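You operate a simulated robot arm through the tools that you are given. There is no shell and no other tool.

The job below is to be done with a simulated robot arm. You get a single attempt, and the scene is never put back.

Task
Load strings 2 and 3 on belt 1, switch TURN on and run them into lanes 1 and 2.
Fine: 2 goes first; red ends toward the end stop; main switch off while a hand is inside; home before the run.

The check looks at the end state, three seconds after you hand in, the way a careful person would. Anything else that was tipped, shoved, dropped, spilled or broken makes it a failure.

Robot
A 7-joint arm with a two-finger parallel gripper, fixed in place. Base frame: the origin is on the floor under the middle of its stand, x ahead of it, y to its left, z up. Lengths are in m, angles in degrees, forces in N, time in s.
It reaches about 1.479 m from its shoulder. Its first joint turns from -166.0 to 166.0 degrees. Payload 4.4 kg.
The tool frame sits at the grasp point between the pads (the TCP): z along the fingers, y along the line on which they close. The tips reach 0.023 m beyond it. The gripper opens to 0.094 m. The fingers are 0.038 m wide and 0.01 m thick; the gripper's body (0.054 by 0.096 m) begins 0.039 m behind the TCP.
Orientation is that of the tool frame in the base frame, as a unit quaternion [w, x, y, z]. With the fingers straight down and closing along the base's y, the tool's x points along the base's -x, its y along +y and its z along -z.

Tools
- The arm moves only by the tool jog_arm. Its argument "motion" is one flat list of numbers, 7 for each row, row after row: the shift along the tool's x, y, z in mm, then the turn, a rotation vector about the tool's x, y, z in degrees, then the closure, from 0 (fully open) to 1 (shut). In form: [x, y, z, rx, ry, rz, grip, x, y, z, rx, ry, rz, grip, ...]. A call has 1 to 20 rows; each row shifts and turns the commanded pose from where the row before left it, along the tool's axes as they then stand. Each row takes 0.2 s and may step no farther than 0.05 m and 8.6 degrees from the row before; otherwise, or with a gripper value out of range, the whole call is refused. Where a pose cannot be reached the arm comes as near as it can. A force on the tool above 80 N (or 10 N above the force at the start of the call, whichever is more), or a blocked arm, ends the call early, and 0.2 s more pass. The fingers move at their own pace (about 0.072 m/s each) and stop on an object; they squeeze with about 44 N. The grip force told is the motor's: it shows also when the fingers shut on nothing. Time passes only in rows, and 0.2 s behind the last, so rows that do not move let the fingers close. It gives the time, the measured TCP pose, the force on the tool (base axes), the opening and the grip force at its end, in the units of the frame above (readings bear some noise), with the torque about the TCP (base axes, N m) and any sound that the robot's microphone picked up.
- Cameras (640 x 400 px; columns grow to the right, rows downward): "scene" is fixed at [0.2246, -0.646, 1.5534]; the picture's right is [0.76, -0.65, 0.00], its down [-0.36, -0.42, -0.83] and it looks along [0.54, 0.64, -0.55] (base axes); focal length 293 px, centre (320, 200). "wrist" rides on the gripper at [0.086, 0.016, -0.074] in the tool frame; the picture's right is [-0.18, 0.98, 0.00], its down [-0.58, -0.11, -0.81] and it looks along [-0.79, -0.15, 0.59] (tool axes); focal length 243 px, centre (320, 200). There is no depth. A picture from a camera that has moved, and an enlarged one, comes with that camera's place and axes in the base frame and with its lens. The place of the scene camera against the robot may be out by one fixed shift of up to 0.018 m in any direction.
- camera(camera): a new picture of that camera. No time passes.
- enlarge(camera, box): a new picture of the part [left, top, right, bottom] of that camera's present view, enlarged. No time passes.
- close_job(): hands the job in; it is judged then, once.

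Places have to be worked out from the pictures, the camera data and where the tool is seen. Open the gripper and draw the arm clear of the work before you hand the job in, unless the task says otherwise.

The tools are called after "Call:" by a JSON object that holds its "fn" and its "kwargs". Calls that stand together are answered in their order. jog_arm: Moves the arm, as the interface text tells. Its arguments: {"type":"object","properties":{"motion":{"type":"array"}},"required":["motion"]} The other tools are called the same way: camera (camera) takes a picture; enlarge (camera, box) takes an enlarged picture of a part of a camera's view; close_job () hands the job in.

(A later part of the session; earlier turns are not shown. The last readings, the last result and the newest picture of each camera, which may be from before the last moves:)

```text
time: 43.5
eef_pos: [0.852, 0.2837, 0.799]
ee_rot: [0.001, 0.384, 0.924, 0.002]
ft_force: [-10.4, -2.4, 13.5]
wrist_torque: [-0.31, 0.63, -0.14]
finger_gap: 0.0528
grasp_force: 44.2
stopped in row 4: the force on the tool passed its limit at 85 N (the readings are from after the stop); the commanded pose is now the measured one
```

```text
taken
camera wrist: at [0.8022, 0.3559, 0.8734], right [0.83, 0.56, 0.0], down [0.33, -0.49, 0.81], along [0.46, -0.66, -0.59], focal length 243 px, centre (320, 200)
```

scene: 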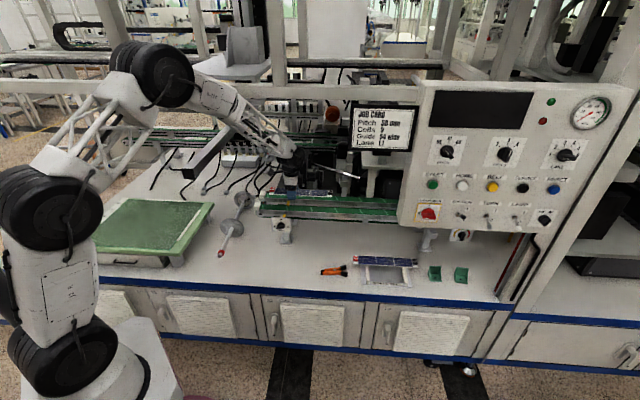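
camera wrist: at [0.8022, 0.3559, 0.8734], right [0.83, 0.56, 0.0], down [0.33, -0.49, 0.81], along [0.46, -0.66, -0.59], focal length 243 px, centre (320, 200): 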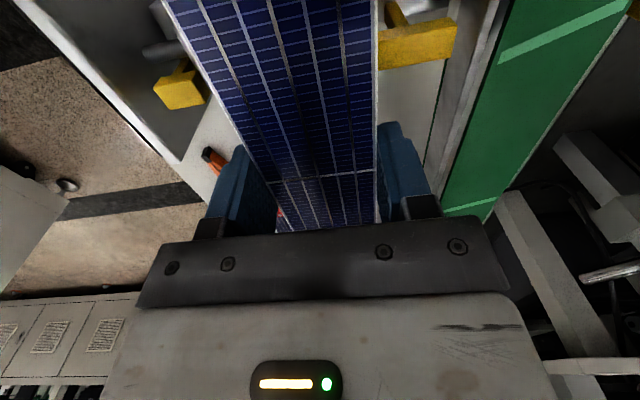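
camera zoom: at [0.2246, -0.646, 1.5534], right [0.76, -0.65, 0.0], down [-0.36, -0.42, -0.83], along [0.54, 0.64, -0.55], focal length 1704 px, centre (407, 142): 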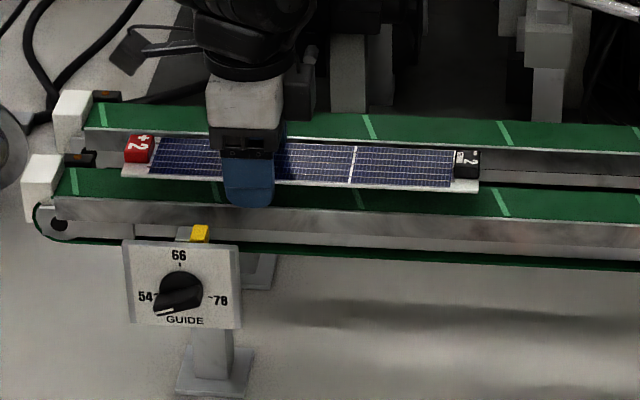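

The stop was caused by the front finger touching the front rail: triangulating its lip gives z≈0.774 at v≈0.770, so the rail is a fence 14 mm above the belt and the fingers can't go down beside it. The string should instead be carried by its end clip (narrower than the string), so I'll take it back to the rest and re-grip there.

Call:
{"fn": "jog_arm", "kwargs": {"motion": [0, 0, -31, 0, 0, 0, 0.6, 0, 0, -31, 0, 0, 0, 0.6, -25, -31, 0, 0, 0, 0, 0.6, -25, -31, 0, 0, 0, 0, 0.6, -24.5, -27.3, 26.7, 0, 0, 0, 0.6, -24.5, -27.3, 26.7, 0, 0, 0, 0.6, -24.5, -27.3, 26.7, 0, 0, 0, 0.6, -24.5, -27.3, 26.7, 0, 0, 0, 0.6, -24.5, -27.3, 26.7, 0, 0, 0, 0.6, -24.5, -27.3, 26.7, 0, 0, 0, 0.6, -38, 0, 9, 0, 0, 0, 0.6, -38, 0, 9, 0, 0, 0, 0.6, -38, 0, 9, 0, 0, 0, 0.6, -38, 0, 9, 0, 0, 0, 0.6, -38, 0, 9, 0, 0, 0, 0.6, 0, 0, 0, 0, 0, 0, 0.6]}}

Call:
{"fn": "enlarge", "kwargs": {"camera": "scene", "box": [340, 220, 440, 290]}}

Call:
{"fn": "camera", "kwargs": {"camera": "wrist"}}

```text
time: 46.9
eef_pos: [0.968, -0.1486, 0.656]
ee_rot: [0.002, 0.384, 0.923, 0.001]
ft_force: [0.4, 0.0, -0.6]
wrist_torque: [0.0, 0.04, 0.03]
finger_gap: 0.0528
grasp_force: 44.1
```

```text
5.71 times, centred on (390, 255) of scene
camera zoom: at [0.2246, -0.646, 1.5534], right [0.76, -0.65, 0.0], down [-0.36, -0.42, -0.83], along [0.54, 0.64, -0.55], focal length 1674 px, centre (-80, -114)
```

zoom: 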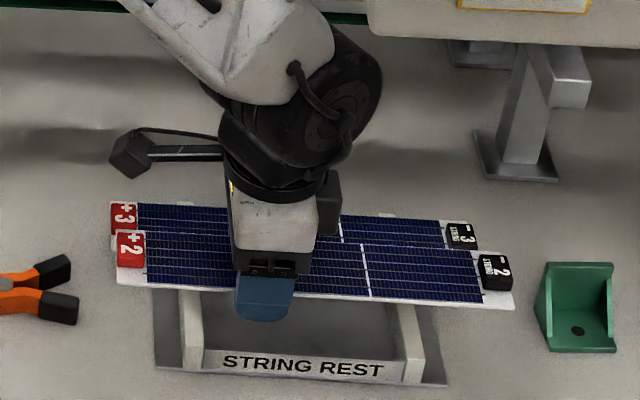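

```text
taken
camera wrist: at [0.9178, -0.077, 0.7295], right [0.83, 0.56, 0.0], down [0.33, -0.49, 0.81], along [0.46, -0.67, -0.59], focal length 243 px, centre (320, 200)
```

wrist: 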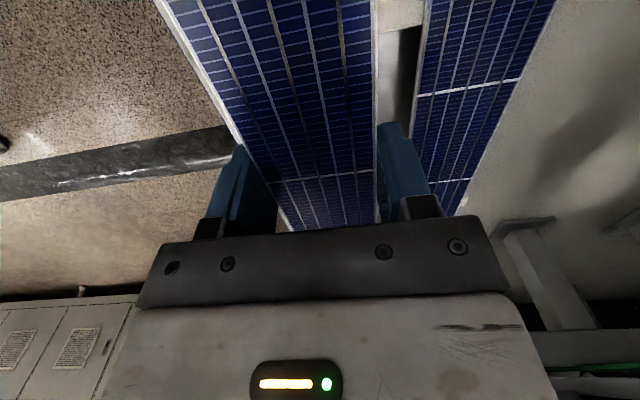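

Back above the rest at the same spot. I lower string 2 to the height where it was picked and check the force.

Call:
{"fn": "jog_arm", "kwargs": {"motion": [0, 0, 20, 0, 0, 0, 0.6, 0, 0, 20, 0, 0, 0, 0.6, 0, 0, 6, 0, 0, 0, 0.6, 0, 0, 0, 0, 0, 0, 0.6]}}

Call:
{"fn": "enlarge", "kwargs": {"camera": "scene", "box": [340, 220, 440, 290]}}

```text
time: 47.9
eef_pos: [0.9669, -0.1507, 0.6081]
ee_rot: [0.001, 0.383, 0.924, 0.001]
ft_force: [-0.2, -0.2, 0.0]
wrist_torque: [0.02, 0.01, -0.01]
finger_gap: 0.0528
grasp_force: 44.3
```

```text
5.71 times, centred on (390, 255) of scene
camera zoom: at [0.2246, -0.646, 1.5534], right [0.76, -0.65, 0.0], down [-0.36, -0.42, -0.83], along [0.54, 0.64, -0.55], focal length 1674 px, centre (-80, -114)
```

zoom: 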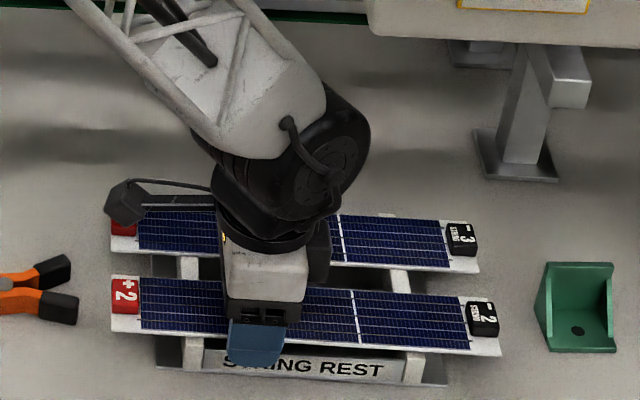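

No contact yet; I lower 3 mm more in small steps.

Call:
{"fn": "jog_arm", "kwargs": {"motion": [0, 0, 1.5, 0, 0, 0, 0.6, 0, 0, 1.5, 0, 0, 0, 0.6, 0, 0, 0, 0, 0, 0, 0.6]}}

```text
time: 48.7
eef_pos: [0.9672, -0.1496, 0.6052]
ee_rot: [0.002, 0.383, 0.924, 0.002]
ft_force: [-0.3, 0.2, 3.6]
wrist_torque: [0.05, 0.19, 0.01]
finger_gap: 0.0528
grasp_force: 44.2
```

Contact felt (3.6 N): string 2 is back on the rest. I release, rise, and move left over its red clip with the fingers narrowed to about 40 mm.

Call:
{"fn": "jog_arm", "kwargs": {"motion": [0, 0, 0, 0, 0, 0, 0.234, 0, 0, 0, 0, 0, 0, 0.234, 0, 0, -25, 0, 0, 0, 0.234, 0, 0, -30, 0, 0, 0, 0.234, 45.5, 0, 0, 0, 0, 0, 0.4, 45.5, 0, 0, 0, 0, 0, 0.574, 0, 0, 0, 0, 0, 0, 0.574, 0, 0, 0, 0, 0, 0, 0.574]}}

Call:
{"fn": "camera", "kwargs": {"camera": "wrist"}}

Call:
{"fn": "enlarge", "kwargs": {"camera": "scene", "box": [340, 220, 440, 290]}}

```text
time: 50.5
eef_pos: [0.9028, -0.0843, 0.6607]
ee_rot: [0.001, 0.384, 0.924, 0.001]
ft_force: [0.5, -0.3, -0.2]
wrist_torque: [-0.02, 0.02, 0.01]
finger_gap: 0.04
grasp_force: 0.0
```

```text
taken
camera wrist: at [0.8529, -0.0122, 0.7352], right [0.83, 0.56, 0.0], down [0.33, -0.49, 0.81], along [0.46, -0.67, -0.59], focal length 243 px, centre (320, 200)
```

wrist: 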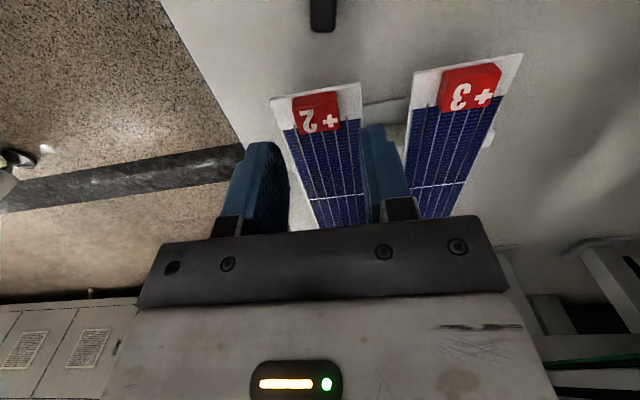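

```text
5.71 times, centred on (390, 255) of scene
camera zoom: at [0.2246, -0.646, 1.5534], right [0.76, -0.65, 0.0], down [-0.36, -0.42, -0.83], along [0.54, 0.64, -0.55], focal length 1674 px, centre (-80, -114)
```

zoom: 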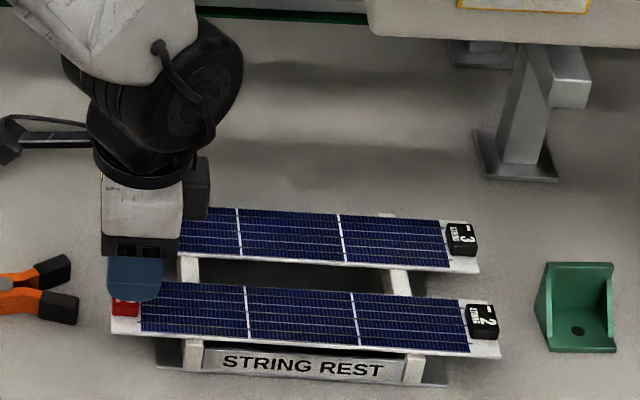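

The hand is over the red clip. I'll enlarge the wrist view to measure the clip.

Call:
{"fn": "enlarge", "kwargs": {"camera": "wrist", "box": [260, 70, 380, 150]}}

```text
5.00 times, centred on (320, 110) of wrist
camera zoom: at [0.8529, -0.0122, 0.7352], right [0.83, 0.56, 0.0], down [0.33, -0.49, 0.81], along [0.46, -0.67, -0.59], focal length 1213 px, centre (320, 650)
```

zoom: 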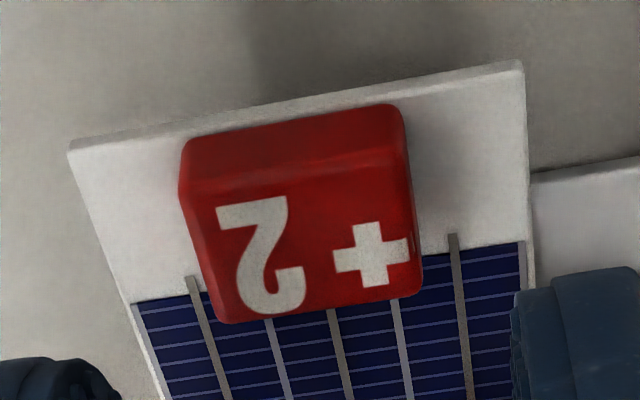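

Clip measures ≈25 mm wide, ≈20 mm long, ≈10 mm high, centred on the string. I descend straddling it to about 3 mm above the string's surface.

Call:
{"fn": "jog_arm", "kwargs": {"motion": [0, -1.5, 18, 0, 0, 0, 0.574, 0, 0, 19, 0, 0, 0, 0.574, 0, 0, 0, 0, 0, 0, 0.574]}}

Call:
{"fn": "camera", "kwargs": {"camera": "wrist"}}

Call:
{"fn": "enlarge", "kwargs": {"camera": "scene", "box": [345, 245, 385, 285]}}

```text
time: 51.3
eef_pos: [0.9032, -0.0876, 0.6242]
ee_rot: [0.003, 0.384, 0.924, 0.002]
ft_force: [0.1, -1.0, 2.5]
wrist_torque: [-0.02, 0.02, 0.02]
finger_gap: 0.0399
grasp_force: 0.1
```

```text
taken
camera wrist: at [0.8524, -0.0146, 0.6983], right [0.83, 0.56, 0.0], down [0.33, -0.49, 0.81], along [0.46, -0.67, -0.59], focal length 243 px, centre (320, 200)
```

wrist: 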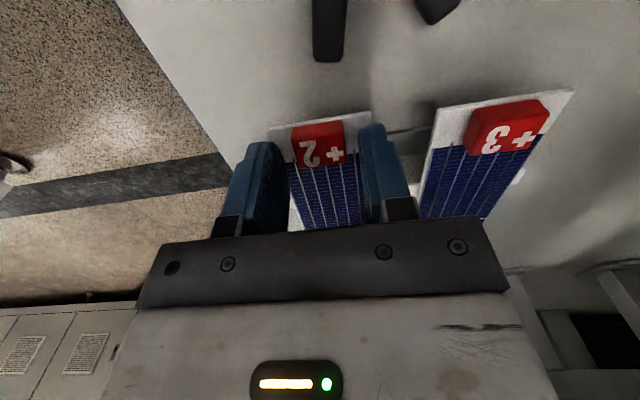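

```text
10.00 times, centred on (365, 265) of scene
camera zoom: at [0.2246, -0.646, 1.5534], right [0.76, -0.65, 0.0], down [-0.36, -0.42, -0.83], along [0.54, 0.64, -0.55], focal length 2929 px, centre (-130, -450)
```

zoom: 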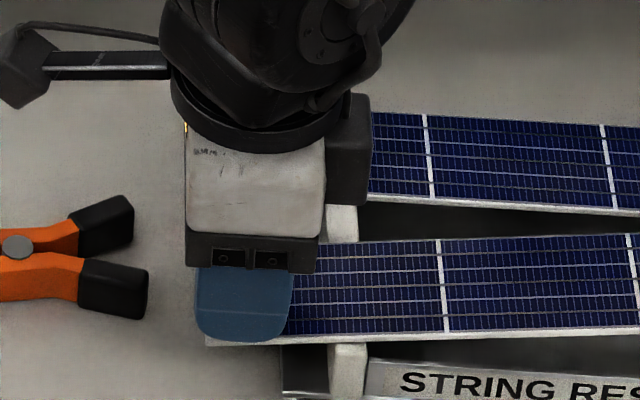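

Force is low; I step down 1.5 mm at a time to find the string's surface.

Call:
{"fn": "jog_arm", "kwargs": {"motion": [0, 0, 1.5, 0, 0, 0, 0.574, 0, 0, 0, 0, 0, 0, 0.574]}}

Call:
{"fn": "jog_arm", "kwargs": {"motion": [0, 0, 1.5, 0, 0, 0, 0.574, 0, 0, 0, 0, 0, 0, 0.574]}}

```text
time: 51.9
eef_pos: [0.9017, -0.0864, 0.6223]
ee_rot: [0.001, 0.384, 0.923, 0.0]
ft_force: [0.3, -0.1, 2.2]
wrist_torque: [-0.05, -0.04, 0.02]
finger_gap: 0.0399
grasp_force: 0.1
```

```text
time: 52.5
eef_pos: [0.9016, -0.0873, 0.6216]
ee_rot: [0.001, 0.384, 0.924, 0.001]
ft_force: [0.4, 0.9, 2.0]
wrist_torque: [-0.06, 0.01, -0.04]
finger_gap: 0.0401
grasp_force: 0.0
```

Call:
{"fn": "jog_arm", "kwargs": {"motion": [0, 0, 1.5, 0, 0, 0, 0.574, 0, 0, 0, 0, 0, 0, 0.574]}}

Call:
{"fn": "enlarge", "kwargs": {"camera": "wrist", "box": [220, 100, 420, 240]}}

```text
time: 53.1
eef_pos: [0.902, -0.0879, 0.6193]
ee_rot: [0.002, 0.383, 0.924, 0.001]
ft_force: [0.0, -0.3, 1.0]
wrist_torque: [-0.04, 0.05, -0.01]
finger_gap: 0.0398
grasp_force: 0.1
```

```text
2.86 times, centred on (320, 170) of wrist
camera zoom: at [0.8513, -0.0145, 0.6934], right [0.83, 0.56, 0.0], down [0.33, -0.49, 0.81], along [0.46, -0.67, -0.59], focal length 693 px, centre (320, 286)
```

zoom: 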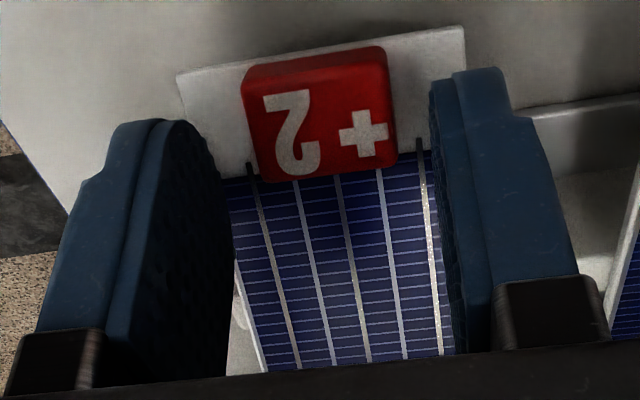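

Still no clear contact and the clip is centred between the fingers; stepping further down.

Call:
{"fn": "jog_arm", "kwargs": {"motion": [0, 0, 1.5, 0, 0, 0, 0.574, 0, 0, 0, 0, 0, 0, 0.574]}}

Call:
{"fn": "jog_arm", "kwargs": {"motion": [0, 0, 1.5, 0, 0, 0, 0.574, 0, 0, 0, 0, 0, 0, 0.574]}}

```text
time: 53.7
eef_pos: [0.9002, -0.0868, 0.6177]
ee_rot: [0.002, 0.383, 0.924, 0.001]
ft_force: [-1.1, 0.5, 1.0]
wrist_torque: [-0.06, 0.01, 0.0]
finger_gap: 0.0401
grasp_force: 0.1
```

```text
time: 54.3
eef_pos: [0.9013, -0.0866, 0.6148]
ee_rot: [0.002, 0.383, 0.924, 0.001]
ft_force: [-1.5, 0.3, 2.0]
wrist_torque: [-0.03, 0.01, -0.03]
finger_gap: 0.0403
grasp_force: 0.0
```

Call:
{"fn": "jog_arm", "kwargs": {"motion": [0, 0, 1, 0, 0, 0, 0.574, 0, 0, 0, 0, 0, 0, 0.574]}}

Call:
{"fn": "jog_arm", "kwargs": {"motion": [0, 0, 1, 0, 0, 0, 0.574, 0, 0, 0, 0, 0, 0, 0.574]}}

Call:
{"fn": "enlarge", "kwargs": {"camera": "scene", "box": [345, 245, 385, 285]}}

```text
time: 54.9
eef_pos: [0.9021, -0.0855, 0.6153]
ee_rot: [0.002, 0.383, 0.924, 0.001]
ft_force: [-0.4, 0.6, 1.8]
wrist_torque: [-0.03, 0.01, -0.03]
finger_gap: 0.0403
grasp_force: 0.1
```

```text
time: 55.5
eef_pos: [0.9016, -0.0853, 0.6135]
ee_rot: [0.001, 0.383, 0.924, 0.002]
ft_force: [-0.6, 1.8, 1.8]
wrist_torque: [-0.05, 0.01, -0.04]
finger_gap: 0.0399
grasp_force: 0.2
```

```text
10.00 times, centred on (365, 265) of scene
camera zoom: at [0.2246, -0.646, 1.5534], right [0.76, -0.65, 0.0], down [-0.36, -0.42, -0.83], along [0.54, 0.64, -0.55], focal length 2929 px, centre (-130, -450)
```

zoom: 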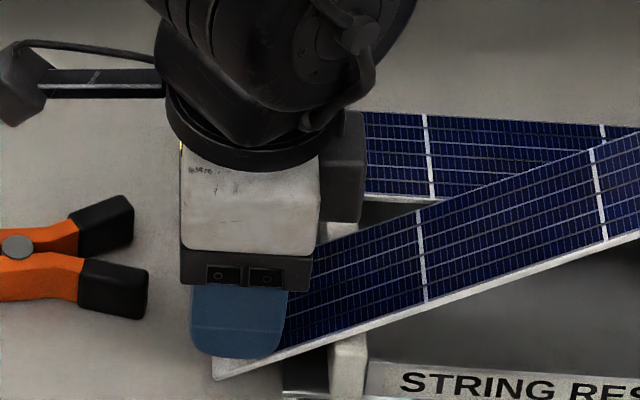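

The string has been pivoting: the tips already touched its surface at about TCP z 0.624 and pressed the overhanging red end down. I raise slowly so it settles level again.

Call:
{"fn": "jog_arm", "kwargs": {"motion": [0, 0, -2, 0, 0, 0, 0.574, 0, 0, -2, 0, 0, 0, 0.574, 0, 0, -2, 0, 0, 0, 0.574, 0, 0, -2, 0, 0, 0, 0.574, 0, 0, -2, 0, 0, 0, 0.574, 0, 0, -2, 0, 0, 0, 0.574, 0, 0, 0, 0, 0, 0, 0.574]}}

Call:
{"fn": "enlarge", "kwargs": {"camera": "scene", "box": [340, 220, 440, 290]}}

Call:
{"fn": "camera", "kwargs": {"camera": "wrist"}}

```text
time: 57.1
eef_pos: [0.9009, -0.0854, 0.6257]
ee_rot: [0.002, 0.383, 0.924, 0.001]
ft_force: [0.7, 0.4, 1.7]
wrist_torque: [-0.04, 0.03, 0.01]
finger_gap: 0.0402
grasp_force: 0.0
```

```text
5.71 times, centred on (390, 255) of scene
camera zoom: at [0.2246, -0.646, 1.5534], right [0.76, -0.65, 0.0], down [-0.36, -0.42, -0.83], along [0.54, 0.64, -0.55], focal length 1674 px, centre (-80, -114)
```

zoom: 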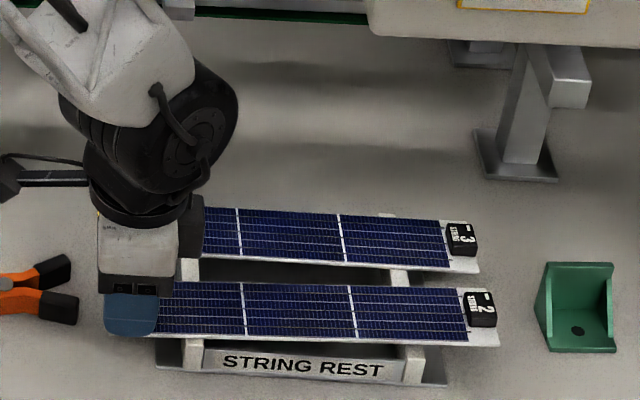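

```text
taken
camera wrist: at [0.8511, -0.0135, 0.7001], right [0.83, 0.56, 0.0], down [0.33, -0.49, 0.81], along [0.46, -0.67, -0.59], focal length 243 px, centre (320, 200)
```

wrist: 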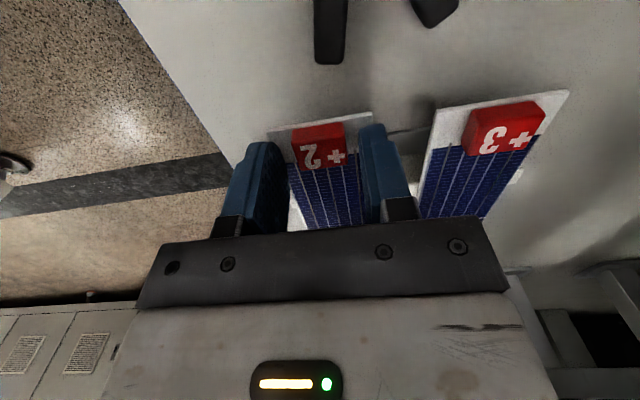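

Nearly level again (force still ~1.7 N), so the string's surface is at about z 0.604. I raise 1.5 mm more, close on the clip and test the hold with a very small lift.

Call:
{"fn": "jog_arm", "kwargs": {"motion": [0, 0, -1.5, 0, 0, 0, 0.574, 0, 0, 0, 0, 0, 0, 0.7, 0, 0, 0, 0, 0, 0, 0.8, 0, 0, 0, 0, 0, 0, 0.8, 0, 0, 0, 0, 0, 0, 0.8]}}

Call:
{"fn": "jog_arm", "kwargs": {"motion": [0, 0, -2, 0, 0, 0, 0.8, 0, 0, -2, 0, 0, 0, 0.8, 0, 0, -2, 0, 0, 0, 0.8, 0, 0, 0, 0, 0, 0, 0.8]}}

Call:
{"fn": "enlarge", "kwargs": {"camera": "scene", "box": [340, 220, 440, 290]}}

```text
time: 58.3
eef_pos: [0.9008, -0.0851, 0.627]
ee_rot: [0.002, 0.383, 0.924, 0.001]
ft_force: [-0.2, 0.6, 0.1]
wrist_torque: [0.03, 0.05, -0.01]
finger_gap: 0.0245
grasp_force: 43.9
```

```text
time: 59.3
eef_pos: [0.9013, -0.0875, 0.6332]
ee_rot: [0.002, 0.383, 0.924, 0.001]
ft_force: [-0.2, 0.2, 0.0]
wrist_torque: [0.06, 0.05, 0.0]
finger_gap: 0.0246
grasp_force: 44.4
```

```text
5.71 times, centred on (390, 255) of scene
camera zoom: at [0.2246, -0.646, 1.5534], right [0.76, -0.65, 0.0], down [-0.36, -0.42, -0.83], along [0.54, 0.64, -0.55], focal length 1674 px, centre (-80, -114)
```

zoom: 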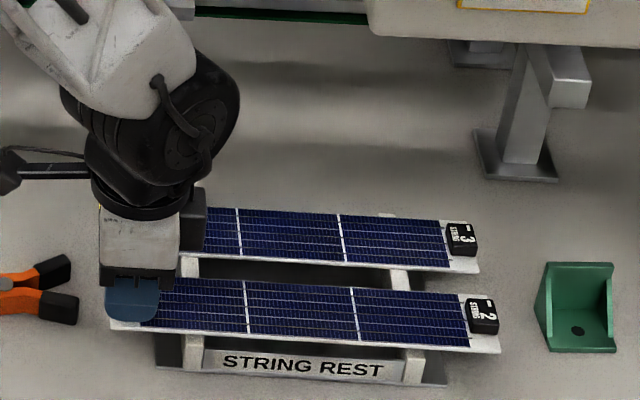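

The clip is held firmly (gap 24.6 mm) after the 6 mm lift. I lift another 16 mm slowly and check whether the far end follows.

Call:
{"fn": "jog_arm", "kwargs": {"motion": [0, 0, -4, 0, 0, 0, 0.8, 0, 0, -4, 0, 0, 0, 0.8, 0, 0, -4, 0, 0, 0, 0.8, 0, 0, -4, 0, 0, 0, 0.8, 0, 0, 0, 0, 0, 0, 0.8]}}

Call:
{"fn": "enlarge", "kwargs": {"camera": "scene", "box": [340, 220, 440, 290]}}

Call:
{"fn": "camera", "kwargs": {"camera": "wrist"}}

```text
time: 60.5
eef_pos: [0.9022, -0.0852, 0.6493]
ee_rot: [0.001, 0.383, 0.924, 0.001]
ft_force: [-0.8, 1.0, 0.7]
wrist_torque: [0.06, 0.06, 0.03]
finger_gap: 0.0247
grasp_force: 44.2
```

```text
5.71 times, centred on (390, 255) of scene
camera zoom: at [0.2246, -0.646, 1.5534], right [0.76, -0.65, 0.0], down [-0.36, -0.42, -0.83], along [0.54, 0.64, -0.55], focal length 1674 px, centre (-80, -114)
```

zoom: 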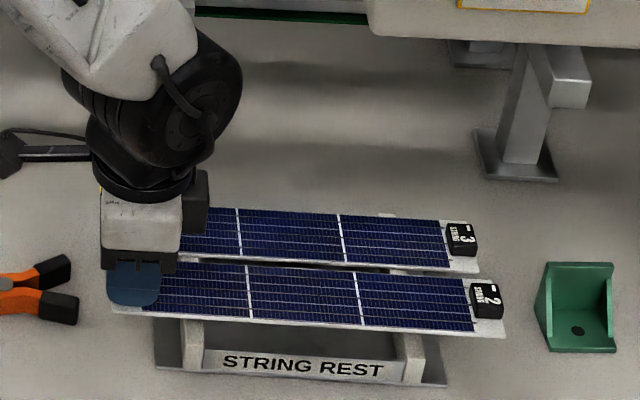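

```text
taken
camera wrist: at [0.8513, -0.0142, 0.7245], right [0.83, 0.56, 0.0], down [0.33, -0.49, 0.81], along [0.46, -0.67, -0.59], focal length 243 px, centre (320, 200)
```

wrist: 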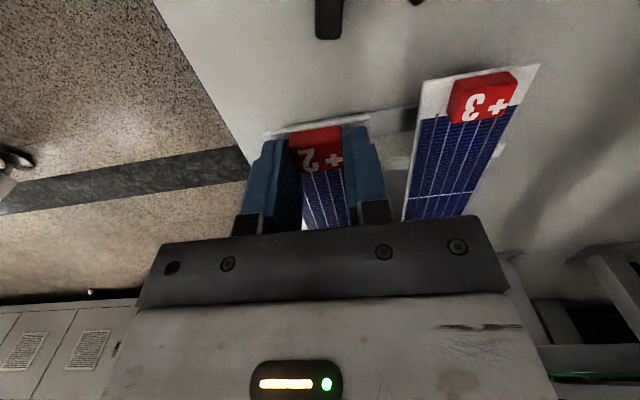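

Excellent – the whole string lifts level from the clip. I carry it left and up, then back over the front belt, keeping it well above rails.

Call:
{"fn": "jog_arm", "kwargs": {"motion": [0, 0, -15, 0, 0, 0, 0.8, 0, 0, -16, 0, 0, 0, 0.8, 30, 0, -25, 0, 0, 0, 0.8, 30, 0, -25, 0, 0, 0, 0.8, 30, 0, -25, 0, 0, 0, 0.8, 30, 0, -25, 0, 0, 0, 0.8, 30, 20, -16, 0, 0, 0, 0.8, 30, 20, -16, 0, 0, 0, 0.8, 30, 20, -16, 0, 0, 0, 0.8, 30, 20, -16, 0, 0, 0, 0.8, 30, 20, -16, 0, 0, 0, 0.8, 22.5, 30.4, 0, 0, 0, 0, 0.8, 22.5, 30.4, 0, 0, 0, 0, 0.8, 22.5, 30.4, 0, 0, 0, 0, 0.8, 22.5, 30.4, 0, 0, 0, 0, 0.8, 0, 0, 0, 0, 0, 0, 0.8, 0, 0, 0, 0, 0, 0, 0.8]}}

Call:
{"fn": "camera", "kwargs": {"camera": "wrist"}}

Call:
{"fn": "enlarge", "kwargs": {"camera": "scene", "box": [240, 160, 360, 240]}}

```text
time: 64.1
eef_pos: [0.803, 0.3239, 0.8619]
ee_rot: [0.001, 0.383, 0.924, 0.001]
ft_force: [-0.3, -0.4, -1.2]
wrist_torque: [0.1, 0.04, -0.02]
finger_gap: 0.025
grasp_force: 43.5
```

```text
taken
camera wrist: at [0.7522, 0.3969, 0.936], right [0.83, 0.56, 0.0], down [0.33, -0.49, 0.81], along [0.46, -0.66, -0.59], focal length 243 px, centre (320, 200)
```

wrist: 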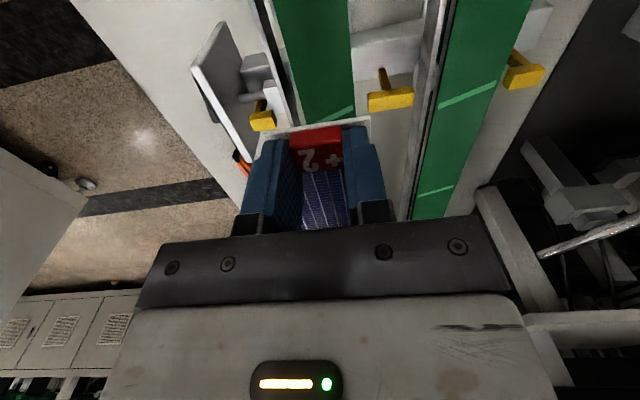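

```text
5.00 times, centred on (300, 200) of scene
camera zoom: at [0.2246, -0.646, 1.5534], right [0.76, -0.65, 0.0], down [-0.36, -0.42, -0.83], along [0.54, 0.64, -0.55], focal length 1465 px, centre (420, 200)
```

zoom: 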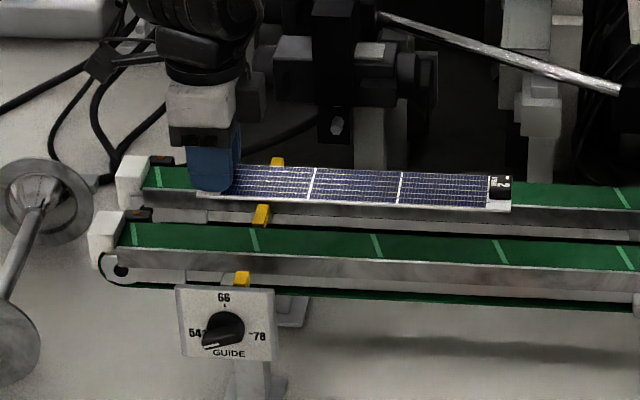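

The wrist camera now sees the front belt's channel ahead of the string: rail on the left, tab 2 on the right. I'll enlarge to measure lateral alignment.

Call:
{"fn": "enlarge", "kwargs": {"camera": "wrist", "box": [220, 0, 460, 150]}}

Call:
{"fn": "enlarge", "kwargs": {"camera": "wrist", "box": [240, 80, 420, 200]}}

```text
2.67 times, centred on (340, 75) of wrist
camera zoom: at [0.7522, 0.3969, 0.936], right [0.83, 0.56, 0.0], down [0.33, -0.49, 0.81], along [0.46, -0.66, -0.59], focal length 647 px, centre (267, 533)
```

zoom: 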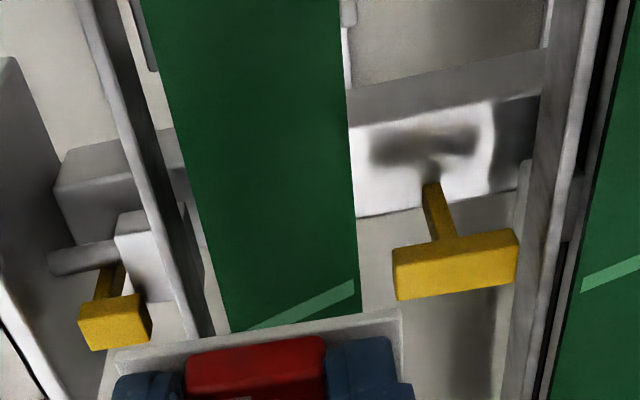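

```text
3.33 times, centred on (330, 140) of wrist
camera zoom: at [0.7522, 0.3969, 0.936], right [0.83, 0.56, 0.0], down [0.33, -0.49, 0.81], along [0.46, -0.66, -0.59], focal length 809 px, centre (287, 400)
```

zoom: 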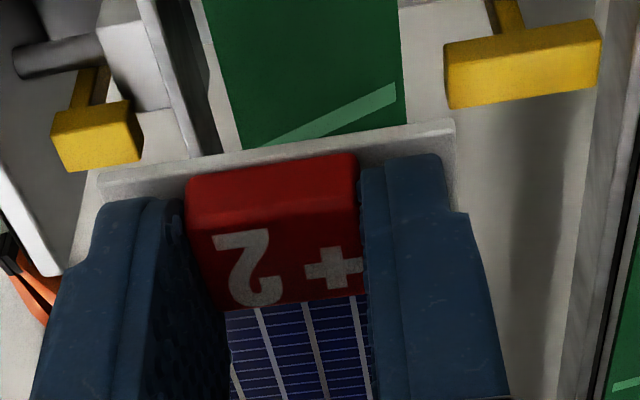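

With this near-vertical view the belt's edges are at v≈0.778 and 0.818 (centre 0.798) and its top works out to z≈0.7725, about level with the rail; tab 2 (v≥0.829, top 0.768) doesn't interfere. I shift to put the red end about 20 mm short of the stop and lower to z≈0.82.

Call:
{"fn": "jog_arm", "kwargs": {"motion": [33, 1, 0, 0, 0, 0, 0.8, 33, 1, 0, 0, 0, 0, 0.8, 0, 0, 20, 0, 0, 0, 0.8, 0, 0, 20, 0, 0, 0, 0.8, 0, 0, 0, 0, 0, 0, 0.8]}}

Call:
{"fn": "enlarge", "kwargs": {"camera": "wrist", "box": [220, 0, 460, 150]}}

Call:
{"fn": "enlarge", "kwargs": {"camera": "scene", "box": [240, 170, 350, 240]}}

Call:
{"fn": "camera", "kwargs": {"camera": "scene"}}

```text
time: 65.3
eef_pos: [0.758, 0.3724, 0.8208]
ee_rot: [0.002, 0.383, 0.924, 0.002]
ft_force: [0.4, -0.5, -0.9]
wrist_torque: [0.06, 0.06, 0.03]
finger_gap: 0.0247
grasp_force: 44.0
```

```text
2.67 times, centred on (340, 75) of wrist
camera zoom: at [0.7092, 0.4457, 0.8947], right [0.83, 0.56, 0.0], down [0.33, -0.49, 0.81], along [0.46, -0.67, -0.59], focal length 647 px, centre (267, 533)
```

zoom: 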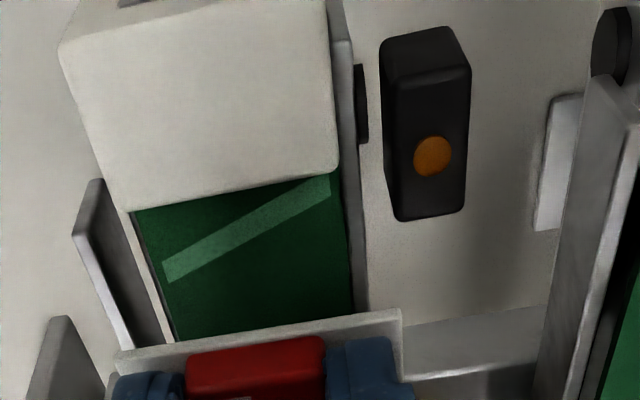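

```text
5.71 times, centred on (295, 205) of scene
camera zoom: at [0.2246, -0.646, 1.5534], right [0.76, -0.65, 0.0], down [-0.36, -0.42, -0.83], along [0.54, 0.64, -0.55], focal length 1674 px, centre (463, 171)
```

zoom: 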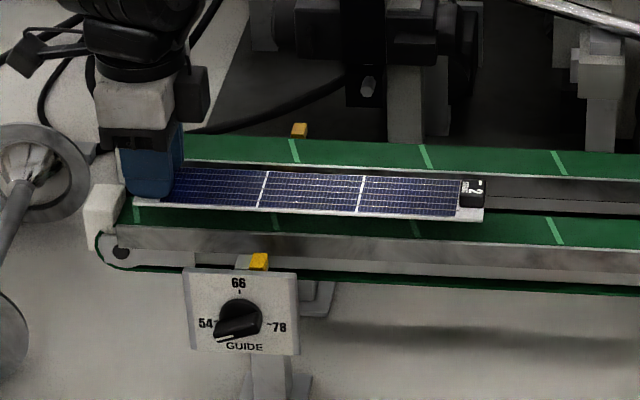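

```text
taken
```

scene: 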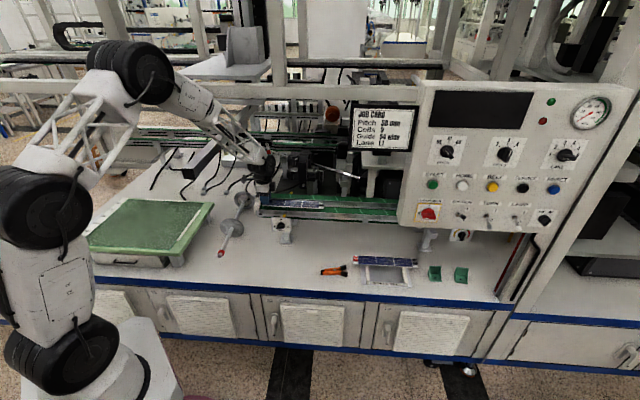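

Alignment is good: string spans v≈0.775–0.827 over the belt (0.779–0.819), red end ≈16 mm short of the end stop. I lower in small steps until I feel contact.

Call:
{"fn": "jog_arm", "kwargs": {"motion": [0, 0, 8, 0, 0, 0, 0.8, 0, 0, 4, 0, 0, 0, 0.8, 0, 0, 3, 0, 0, 0, 0.8, 0, 0, 0, 0, 0, 0, 0.8]}}

Call:
{"fn": "enlarge", "kwargs": {"camera": "scene", "box": [240, 170, 350, 240]}}

```text
time: 66.3
eef_pos: [0.7582, 0.373, 0.808]
ee_rot: [0.0, 0.383, 0.924, 0.001]
ft_force: [-0.7, 0.1, -0.2]
wrist_torque: [0.05, 0.05, -0.03]
finger_gap: 0.0249
grasp_force: 43.8
```

```text
5.71 times, centred on (295, 205) of scene
camera zoom: at [0.2246, -0.646, 1.5534], right [0.76, -0.65, 0.0], down [-0.36, -0.42, -0.83], along [0.54, 0.64, -0.55], focal length 1674 px, centre (463, 171)
```

zoom: 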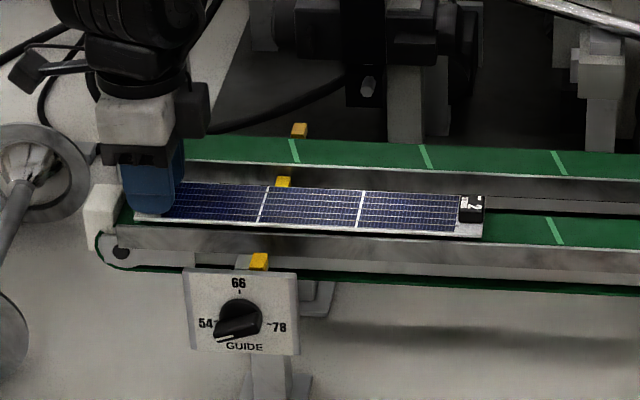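

Call:
{"fn": "jog_arm", "kwargs": {"motion": [0, 0, 2, 0, 0, 0, 0.8, 0, 0, 2, 0, 0, 0, 0.8, 0, 0, 0, 0, 0, 0, 0.8]}}

Call:
{"fn": "jog_arm", "kwargs": {"motion": [0, 0, 2, 0, 0, 0, 0.8, 0, 0, 0, 0, 0, 0, 0.8]}}

```text
time: 67.1
eef_pos: [0.7588, 0.3734, 0.8028]
ee_rot: [0.002, 0.383, 0.924, 0.001]
ft_force: [0.5, -0.1, -0.6]
wrist_torque: [0.08, 0.04, 0.02]
finger_gap: 0.0248
grasp_force: 44.2
```

```text
time: 67.7
eef_pos: [0.7591, 0.3737, 0.799]
ee_rot: [0.001, 0.384, 0.923, 0.001]
ft_force: [-0.3, 0.0, -0.4]
wrist_torque: [0.05, 0.09, 0.04]
finger_gap: 0.0248
grasp_force: 44.1
```

Still no contact in force or torque; continuing down in 1.5 mm steps.

Call:
{"fn": "jog_arm", "kwargs": {"motion": [0, 0, 1.5, 0, 0, 0, 0.8, 0, 0, 0, 0, 0, 0, 0.8]}}

Call:
{"fn": "jog_arm", "kwargs": {"motion": [0, 0, 1.5, 0, 0, 0, 0.8, 0, 0, 0, 0, 0, 0, 0.8]}}

Call:
{"fn": "enlarge", "kwargs": {"camera": "scene", "box": [240, 170, 350, 240]}}

```text
time: 68.3
eef_pos: [0.7571, 0.3736, 0.7971]
ee_rot: [0.001, 0.384, 0.923, 0.001]
ft_force: [0.8, -0.8, -0.7]
wrist_torque: [0.02, 0.07, 0.04]
finger_gap: 0.0248
grasp_force: 44.4
```

```text
time: 68.9
eef_pos: [0.7581, 0.373, 0.7981]
ee_rot: [0.001, 0.383, 0.924, 0.002]
ft_force: [-0.7, -0.4, 2.6]
wrist_torque: [-0.47, -0.44, 0.1]
finger_gap: 0.0246
grasp_force: 43.6
```

```text
5.71 times, centred on (295, 205) of scene
camera zoom: at [0.2246, -0.646, 1.5534], right [0.76, -0.65, 0.0], down [-0.36, -0.42, -0.83], along [0.54, 0.64, -0.55], focal length 1674 px, centre (463, 171)
```

zoom: 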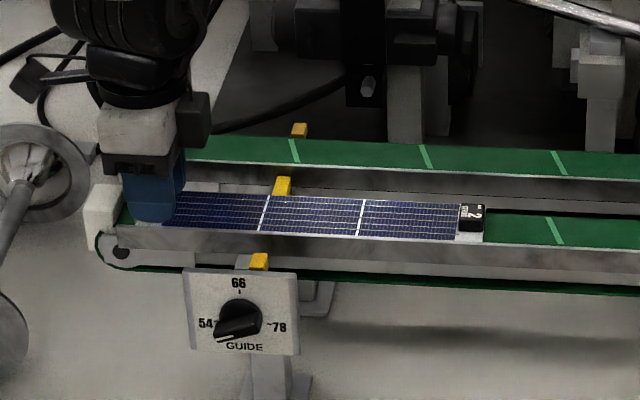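

Contact now: the far end is resting on the belt (torque reversed, 2.6 N) and the string sits between the side rails. I open just a few millimetres to release the clip, then rise.

Call:
{"fn": "jog_arm", "kwargs": {"motion": [0, 0, 0, 0, 0, 0, 0.7, 0, 0, 0, 0, 0, 0, 0.66, 0, 0, 0, 0, 0, 0, 0.66, 0, 0, -5, 0, 0, 0, 0.66, 0, 0, -10, 0, 0, 0, 0.66, 0, 0, -20, 0, 0, 0, 0.66, 0, 0, -25, 0, 0, 0, 0.66, 0, 0, 0, 0, 0, 0, 0.66]}}

Call:
{"fn": "enlarge", "kwargs": {"camera": "scene", "box": [240, 170, 350, 240]}}

Call:
{"fn": "camera", "kwargs": {"camera": "wrist"}}

```text
time: 70.7
eef_pos: [0.7594, 0.3717, 0.8563]
ee_rot: [0.002, 0.383, 0.924, 0.001]
ft_force: [0.8, 0.0, 0.5]
wrist_torque: [0.01, 0.01, -0.01]
finger_gap: 0.0319
grasp_force: 0.0
```

```text
5.71 times, centred on (295, 205) of scene
camera zoom: at [0.2246, -0.646, 1.5534], right [0.76, -0.65, 0.0], down [-0.36, -0.42, -0.83], along [0.54, 0.64, -0.55], focal length 1674 px, centre (463, 171)
```

zoom: 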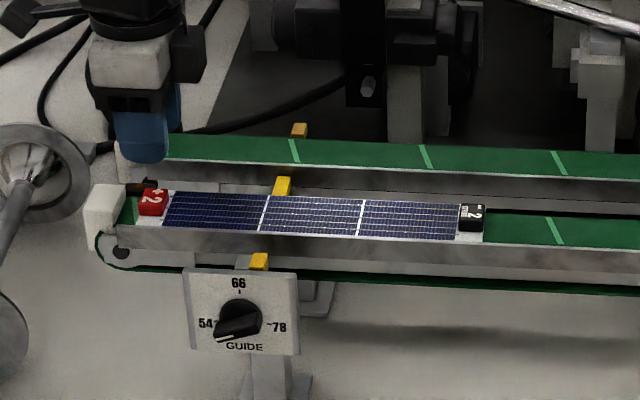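

```text
taken
camera wrist: at [0.7091, 0.4452, 0.931], right [0.83, 0.56, 0.0], down [0.33, -0.49, 0.81], along [0.46, -0.67, -0.59], focal length 243 px, centre (320, 200)
```

wrist: 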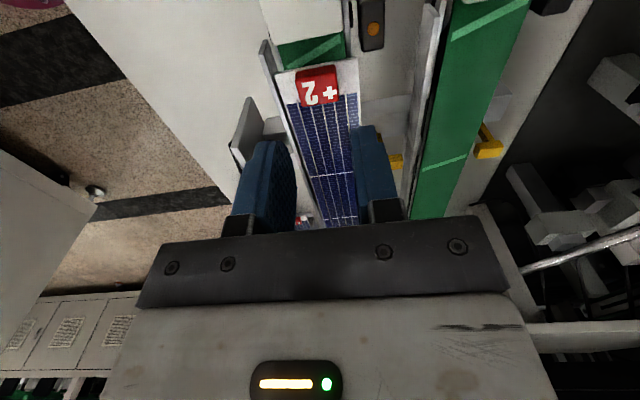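

String 2 lies on the front belt with its red end toward the end stop. I'll zoom to confirm it's flat and between the rails.

Call:
{"fn": "enlarge", "kwargs": {"camera": "wrist", "box": [240, 0, 420, 112]}}

Call:
{"fn": "enlarge", "kwargs": {"camera": "scene", "box": [250, 190, 300, 225]}}

Call:
{"fn": "enlarge", "kwargs": {"camera": "scene", "box": [290, 190, 340, 225]}}

```text
3.56 times, centred on (330, 56) of wrist
camera zoom: at [0.7091, 0.4452, 0.931], right [0.83, 0.56, 0.0], down [0.33, -0.49, 0.81], along [0.46, -0.67, -0.59], focal length 863 px, centre (284, 712)
```

zoom: 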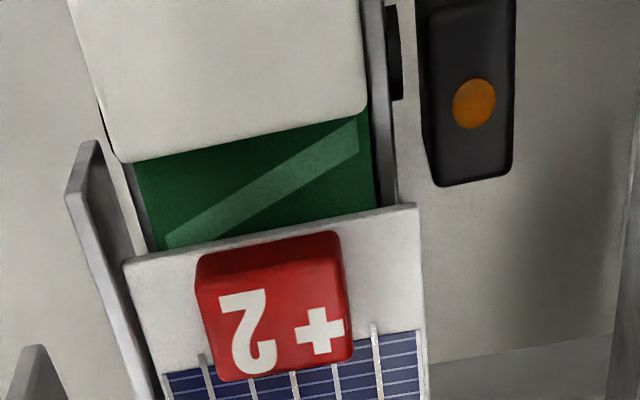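

```text
11.43 times, centred on (275, 208) of scene
camera zoom: at [0.2246, -0.646, 1.5534], right [0.76, -0.65, 0.0], down [-0.36, -0.42, -0.83], along [0.54, 0.64, -0.55], focal length 3348 px, centre (834, 114)
```

zoom: 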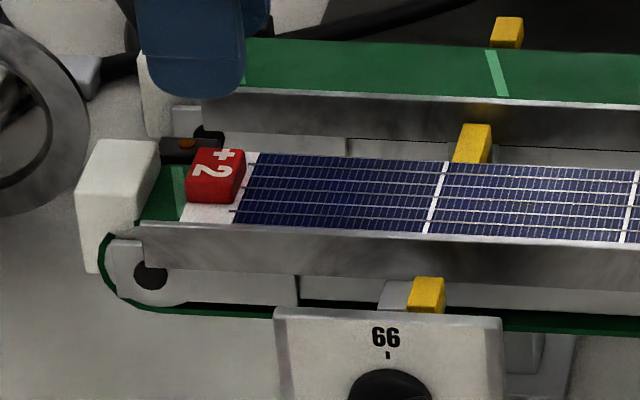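

```text
11.43 times, centred on (315, 208) of scene
camera zoom: at [0.2246, -0.646, 1.5534], right [0.76, -0.65, 0.0], down [-0.36, -0.42, -0.83], along [0.54, 0.64, -0.55], focal length 3348 px, centre (377, 114)
```

zoom: 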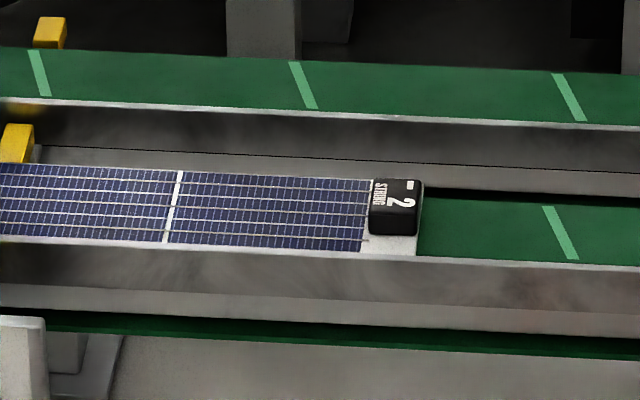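

String 2 is seated well. Now I return to the rest for string 3 and line up over its red clip the same way.

Call:
{"fn": "jog_arm", "kwargs": {"motion": [-22.5, -30, 0, 0, 0, 0, 0.574, -22.5, -30, 0, 0, 0, 0, 0.574, -22.5, -30, 0, 0, 0, 0, 0.574, -22.5, -30, 0, 0, 0, 0, 0.574, -39.5, -3, 16, 0, 0, 0, 0.574, -39.5, -3, 16, 0, 0, 0, 0.574, -39.5, -3, 16, 0, 0, 0, 0.574, -39.5, -3, 16, 0, 0, 0, 0.574, -39.5, -3, 16, 0, 0, 0, 0.574, -39.5, -3, 16, 0, 0, 0, 0.574, -32.3, -0.7, 26.8, 0, 0, 0, 0.574, -32.3, -0.7, 26.8, 0, 0, 0, 0.574, -32.3, -0.7, 26.8, 0, 0, 0, 0.574, 0, 0, 0, 0, 0, 0, 0.574]}}

Call:
{"fn": "camera", "kwargs": {"camera": "wrist"}}

Call:
{"fn": "enlarge", "kwargs": {"camera": "wrist", "box": [240, 60, 420, 220]}}

```text
time: 73.7
eef_pos: [0.9587, -0.0269, 0.6798]
ee_rot: [0.002, 0.384, 0.923, 0.001]
ft_force: [0.7, -0.1, -0.4]
wrist_torque: [-0.03, 0.01, 0.03]
finger_gap: 0.0402
grasp_force: 0.1
```

```text
taken
camera wrist: at [0.9094, 0.0454, 0.7542], right [0.83, 0.56, 0.0], down [0.33, -0.49, 0.81], along [0.46, -0.67, -0.59], focal length 243 px, centre (320, 200)
```

wrist: 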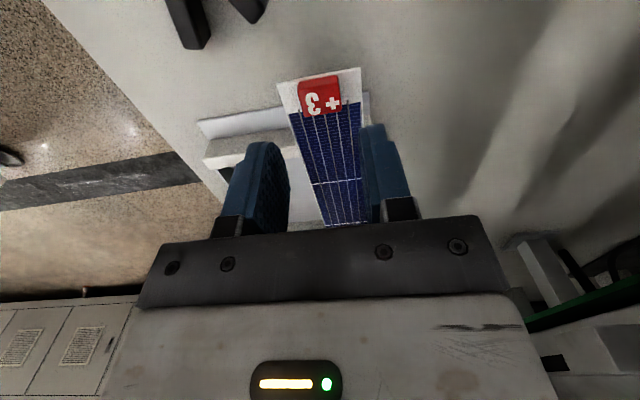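

```text
2.50 times, centred on (330, 140) of wrist
camera zoom: at [0.9094, 0.0454, 0.7542], right [0.83, 0.56, 0.0], down [0.33, -0.49, 0.81], along [0.46, -0.67, -0.59], focal length 606 px, centre (295, 350)
```

zoom: 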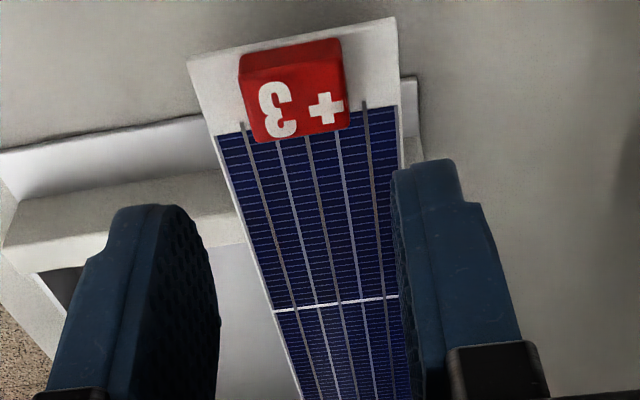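

Clip 3 is centred to within 1.5 mm. I descend to just above the string's surface (TCP z≈0.6285), correcting v by 1.5 mm, and close on the clip.

Call:
{"fn": "jog_arm", "kwargs": {"motion": [0, 1.5, 20, 0, 0, 0, 0.574, 0, 0, 20, 0, 0, 0, 0.574, 0, 0, 11, 0, 0, 0, 0.574, 0, 0, 0, 0, 0, 0, 0.574]}}

Call:
{"fn": "enlarge", "kwargs": {"camera": "wrist", "box": [220, 90, 420, 230]}}

Call:
{"fn": "enlarge", "kwargs": {"camera": "scene", "box": [340, 220, 440, 290]}}

```text
time: 74.7
eef_pos: [0.9604, -0.025, 0.6288]
ee_rot: [0.002, 0.383, 0.924, 0.002]
ft_force: [-0.6, 0.8, 0.1]
wrist_torque: [0.0, -0.03, 0.02]
finger_gap: 0.0402
grasp_force: 0.0
```

```text
2.86 times, centred on (320, 160) of wrist
camera zoom: at [0.9101, 0.0475, 0.7031], right [0.83, 0.56, 0.0], down [0.33, -0.49, 0.81], along [0.46, -0.67, -0.59], focal length 693 px, centre (320, 314)
```

zoom: 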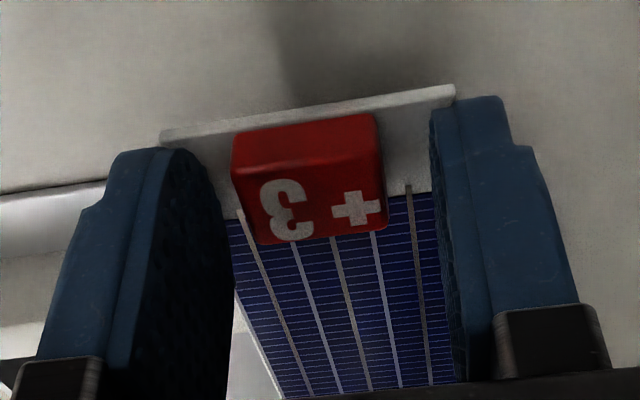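

```text
5.71 times, centred on (390, 255) of scene
camera zoom: at [0.2246, -0.646, 1.5534], right [0.76, -0.65, 0.0], down [-0.36, -0.42, -0.83], along [0.54, 0.64, -0.55], focal length 1674 px, centre (-80, -114)
```

zoom: 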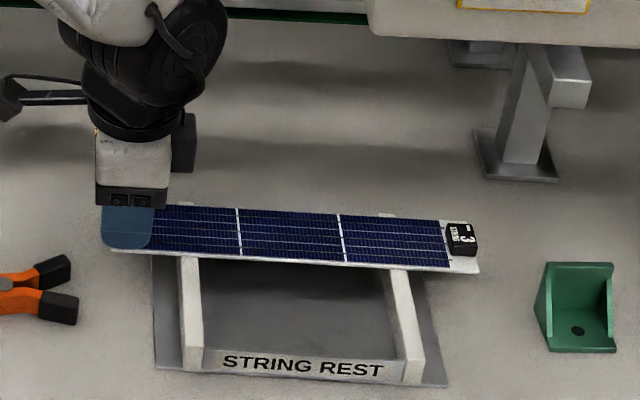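

No contact yet and well centred; I close on the clip and lift gently.

Call:
{"fn": "jog_arm", "kwargs": {"motion": [0, 0, 0.7, 0, 0, 0, 0.574, 0, 0, 0, 0, 0, 0, 0.7, 0, 0, 0, 0, 0, 0, 0.8, 0, 0, 0, 0, 0, 0, 0.8, 0, 0, -2, 0, 0, 0, 0.8, 0, 0, -4, 0, 0, 0, 0.8, 0, 0, -6, 0, 0, 0, 0.8, 0, 0, -8, 0, 0, 0, 0.8, 0, 0, 0, 0, 0, 0, 0.8]}}

Call:
{"fn": "enlarge", "kwargs": {"camera": "scene", "box": [340, 220, 440, 290]}}

```text
time: 76.7
eef_pos: [0.9591, -0.0244, 0.6481]
ee_rot: [0.002, 0.384, 0.923, 0.001]
ft_force: [0.2, 0.1, -1.5]
wrist_torque: [0.05, 0.09, -0.03]
finger_gap: 0.0247
grasp_force: 44.0
```

```text
5.71 times, centred on (390, 255) of scene
camera zoom: at [0.2246, -0.646, 1.5534], right [0.76, -0.65, 0.0], down [-0.36, -0.42, -0.83], along [0.54, 0.64, -0.55], focal length 1674 px, centre (-80, -114)
```

zoom: 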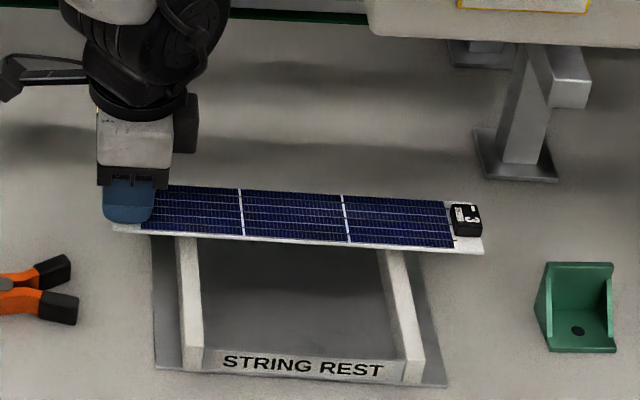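

String 3 is held level. I carry it up, slightly left and back over the belt behind string 2.

Call:
{"fn": "jog_arm", "kwargs": {"motion": [0, 0, -26, 0, 0, 0, 0.8, 0, 0, -26, 0, 0, 0, 0.8, 20, 0, -30, 0, 0, 0, 0.8, 20, 0, -30, 0, 0, 0, 0.8, 20, 0, -30, 0, 0, 0, 0.8, 20, 0, -30, 0, 0, 0, 0.8, 20, 0, -30, 0, 0, 0, 0.8, 5, 34.7, 0, 0, 0, 0, 0.8, 5, 34.7, 0, 0, 0, 0, 0.8, 5, 34.7, 0, 0, 0, 0, 0.8, 5, 34.7, 0, 0, 0, 0, 0.8, 0, 0, 0, 0, 0, 0, 0.8, 0, 0, 0, 0, 0, 0, 0.8]}}

Call:
{"fn": "camera", "kwargs": {"camera": "wrist"}}

Call:
{"fn": "camera", "kwargs": {"camera": "scene"}}

```text
time: 79.5
eef_pos: [0.9724, 0.1592, 0.8509]
ee_rot: [0.001, 0.384, 0.923, 0.002]
ft_force: [-1.2, 0.0, -0.6]
wrist_torque: [0.04, 0.05, -0.02]
finger_gap: 0.0247
grasp_force: 44.2
```

```text
taken
camera wrist: at [0.922, 0.2304, 0.9255], right [0.83, 0.56, 0.0], down [0.33, -0.49, 0.81], along [0.46, -0.67, -0.59], focal length 243 px, centre (320, 200)
```

wrist: 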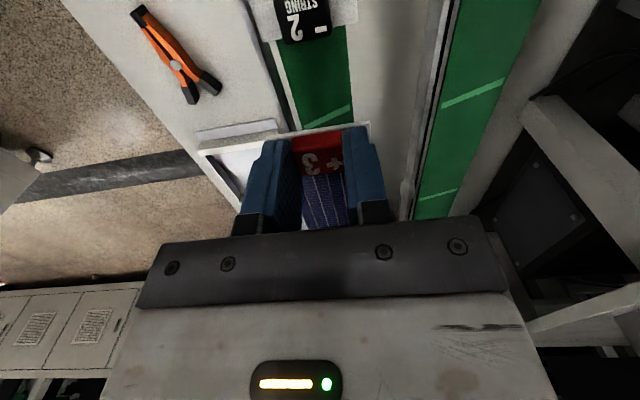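

```text
taken
```

scene: 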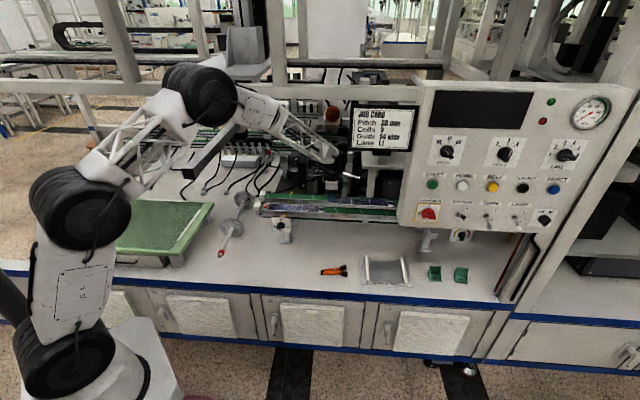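

Call:
{"fn": "enlarge", "kwargs": {"camera": "wrist", "box": [220, 0, 460, 150]}}

```text
2.67 times, centred on (340, 75) of wrist
camera zoom: at [0.922, 0.2304, 0.9255], right [0.83, 0.56, 0.0], down [0.33, -0.49, 0.81], along [0.46, -0.67, -0.59], focal length 647 px, centre (267, 533)
```

zoom: 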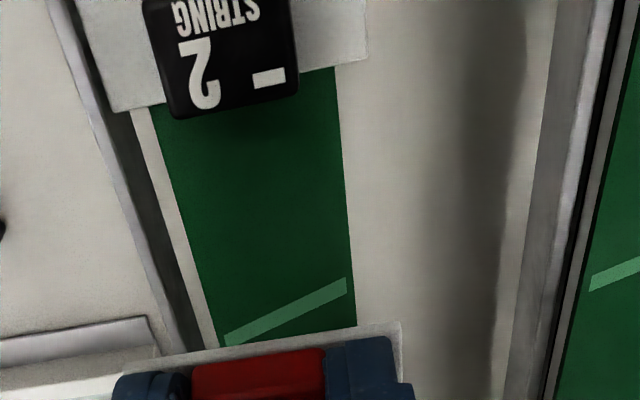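

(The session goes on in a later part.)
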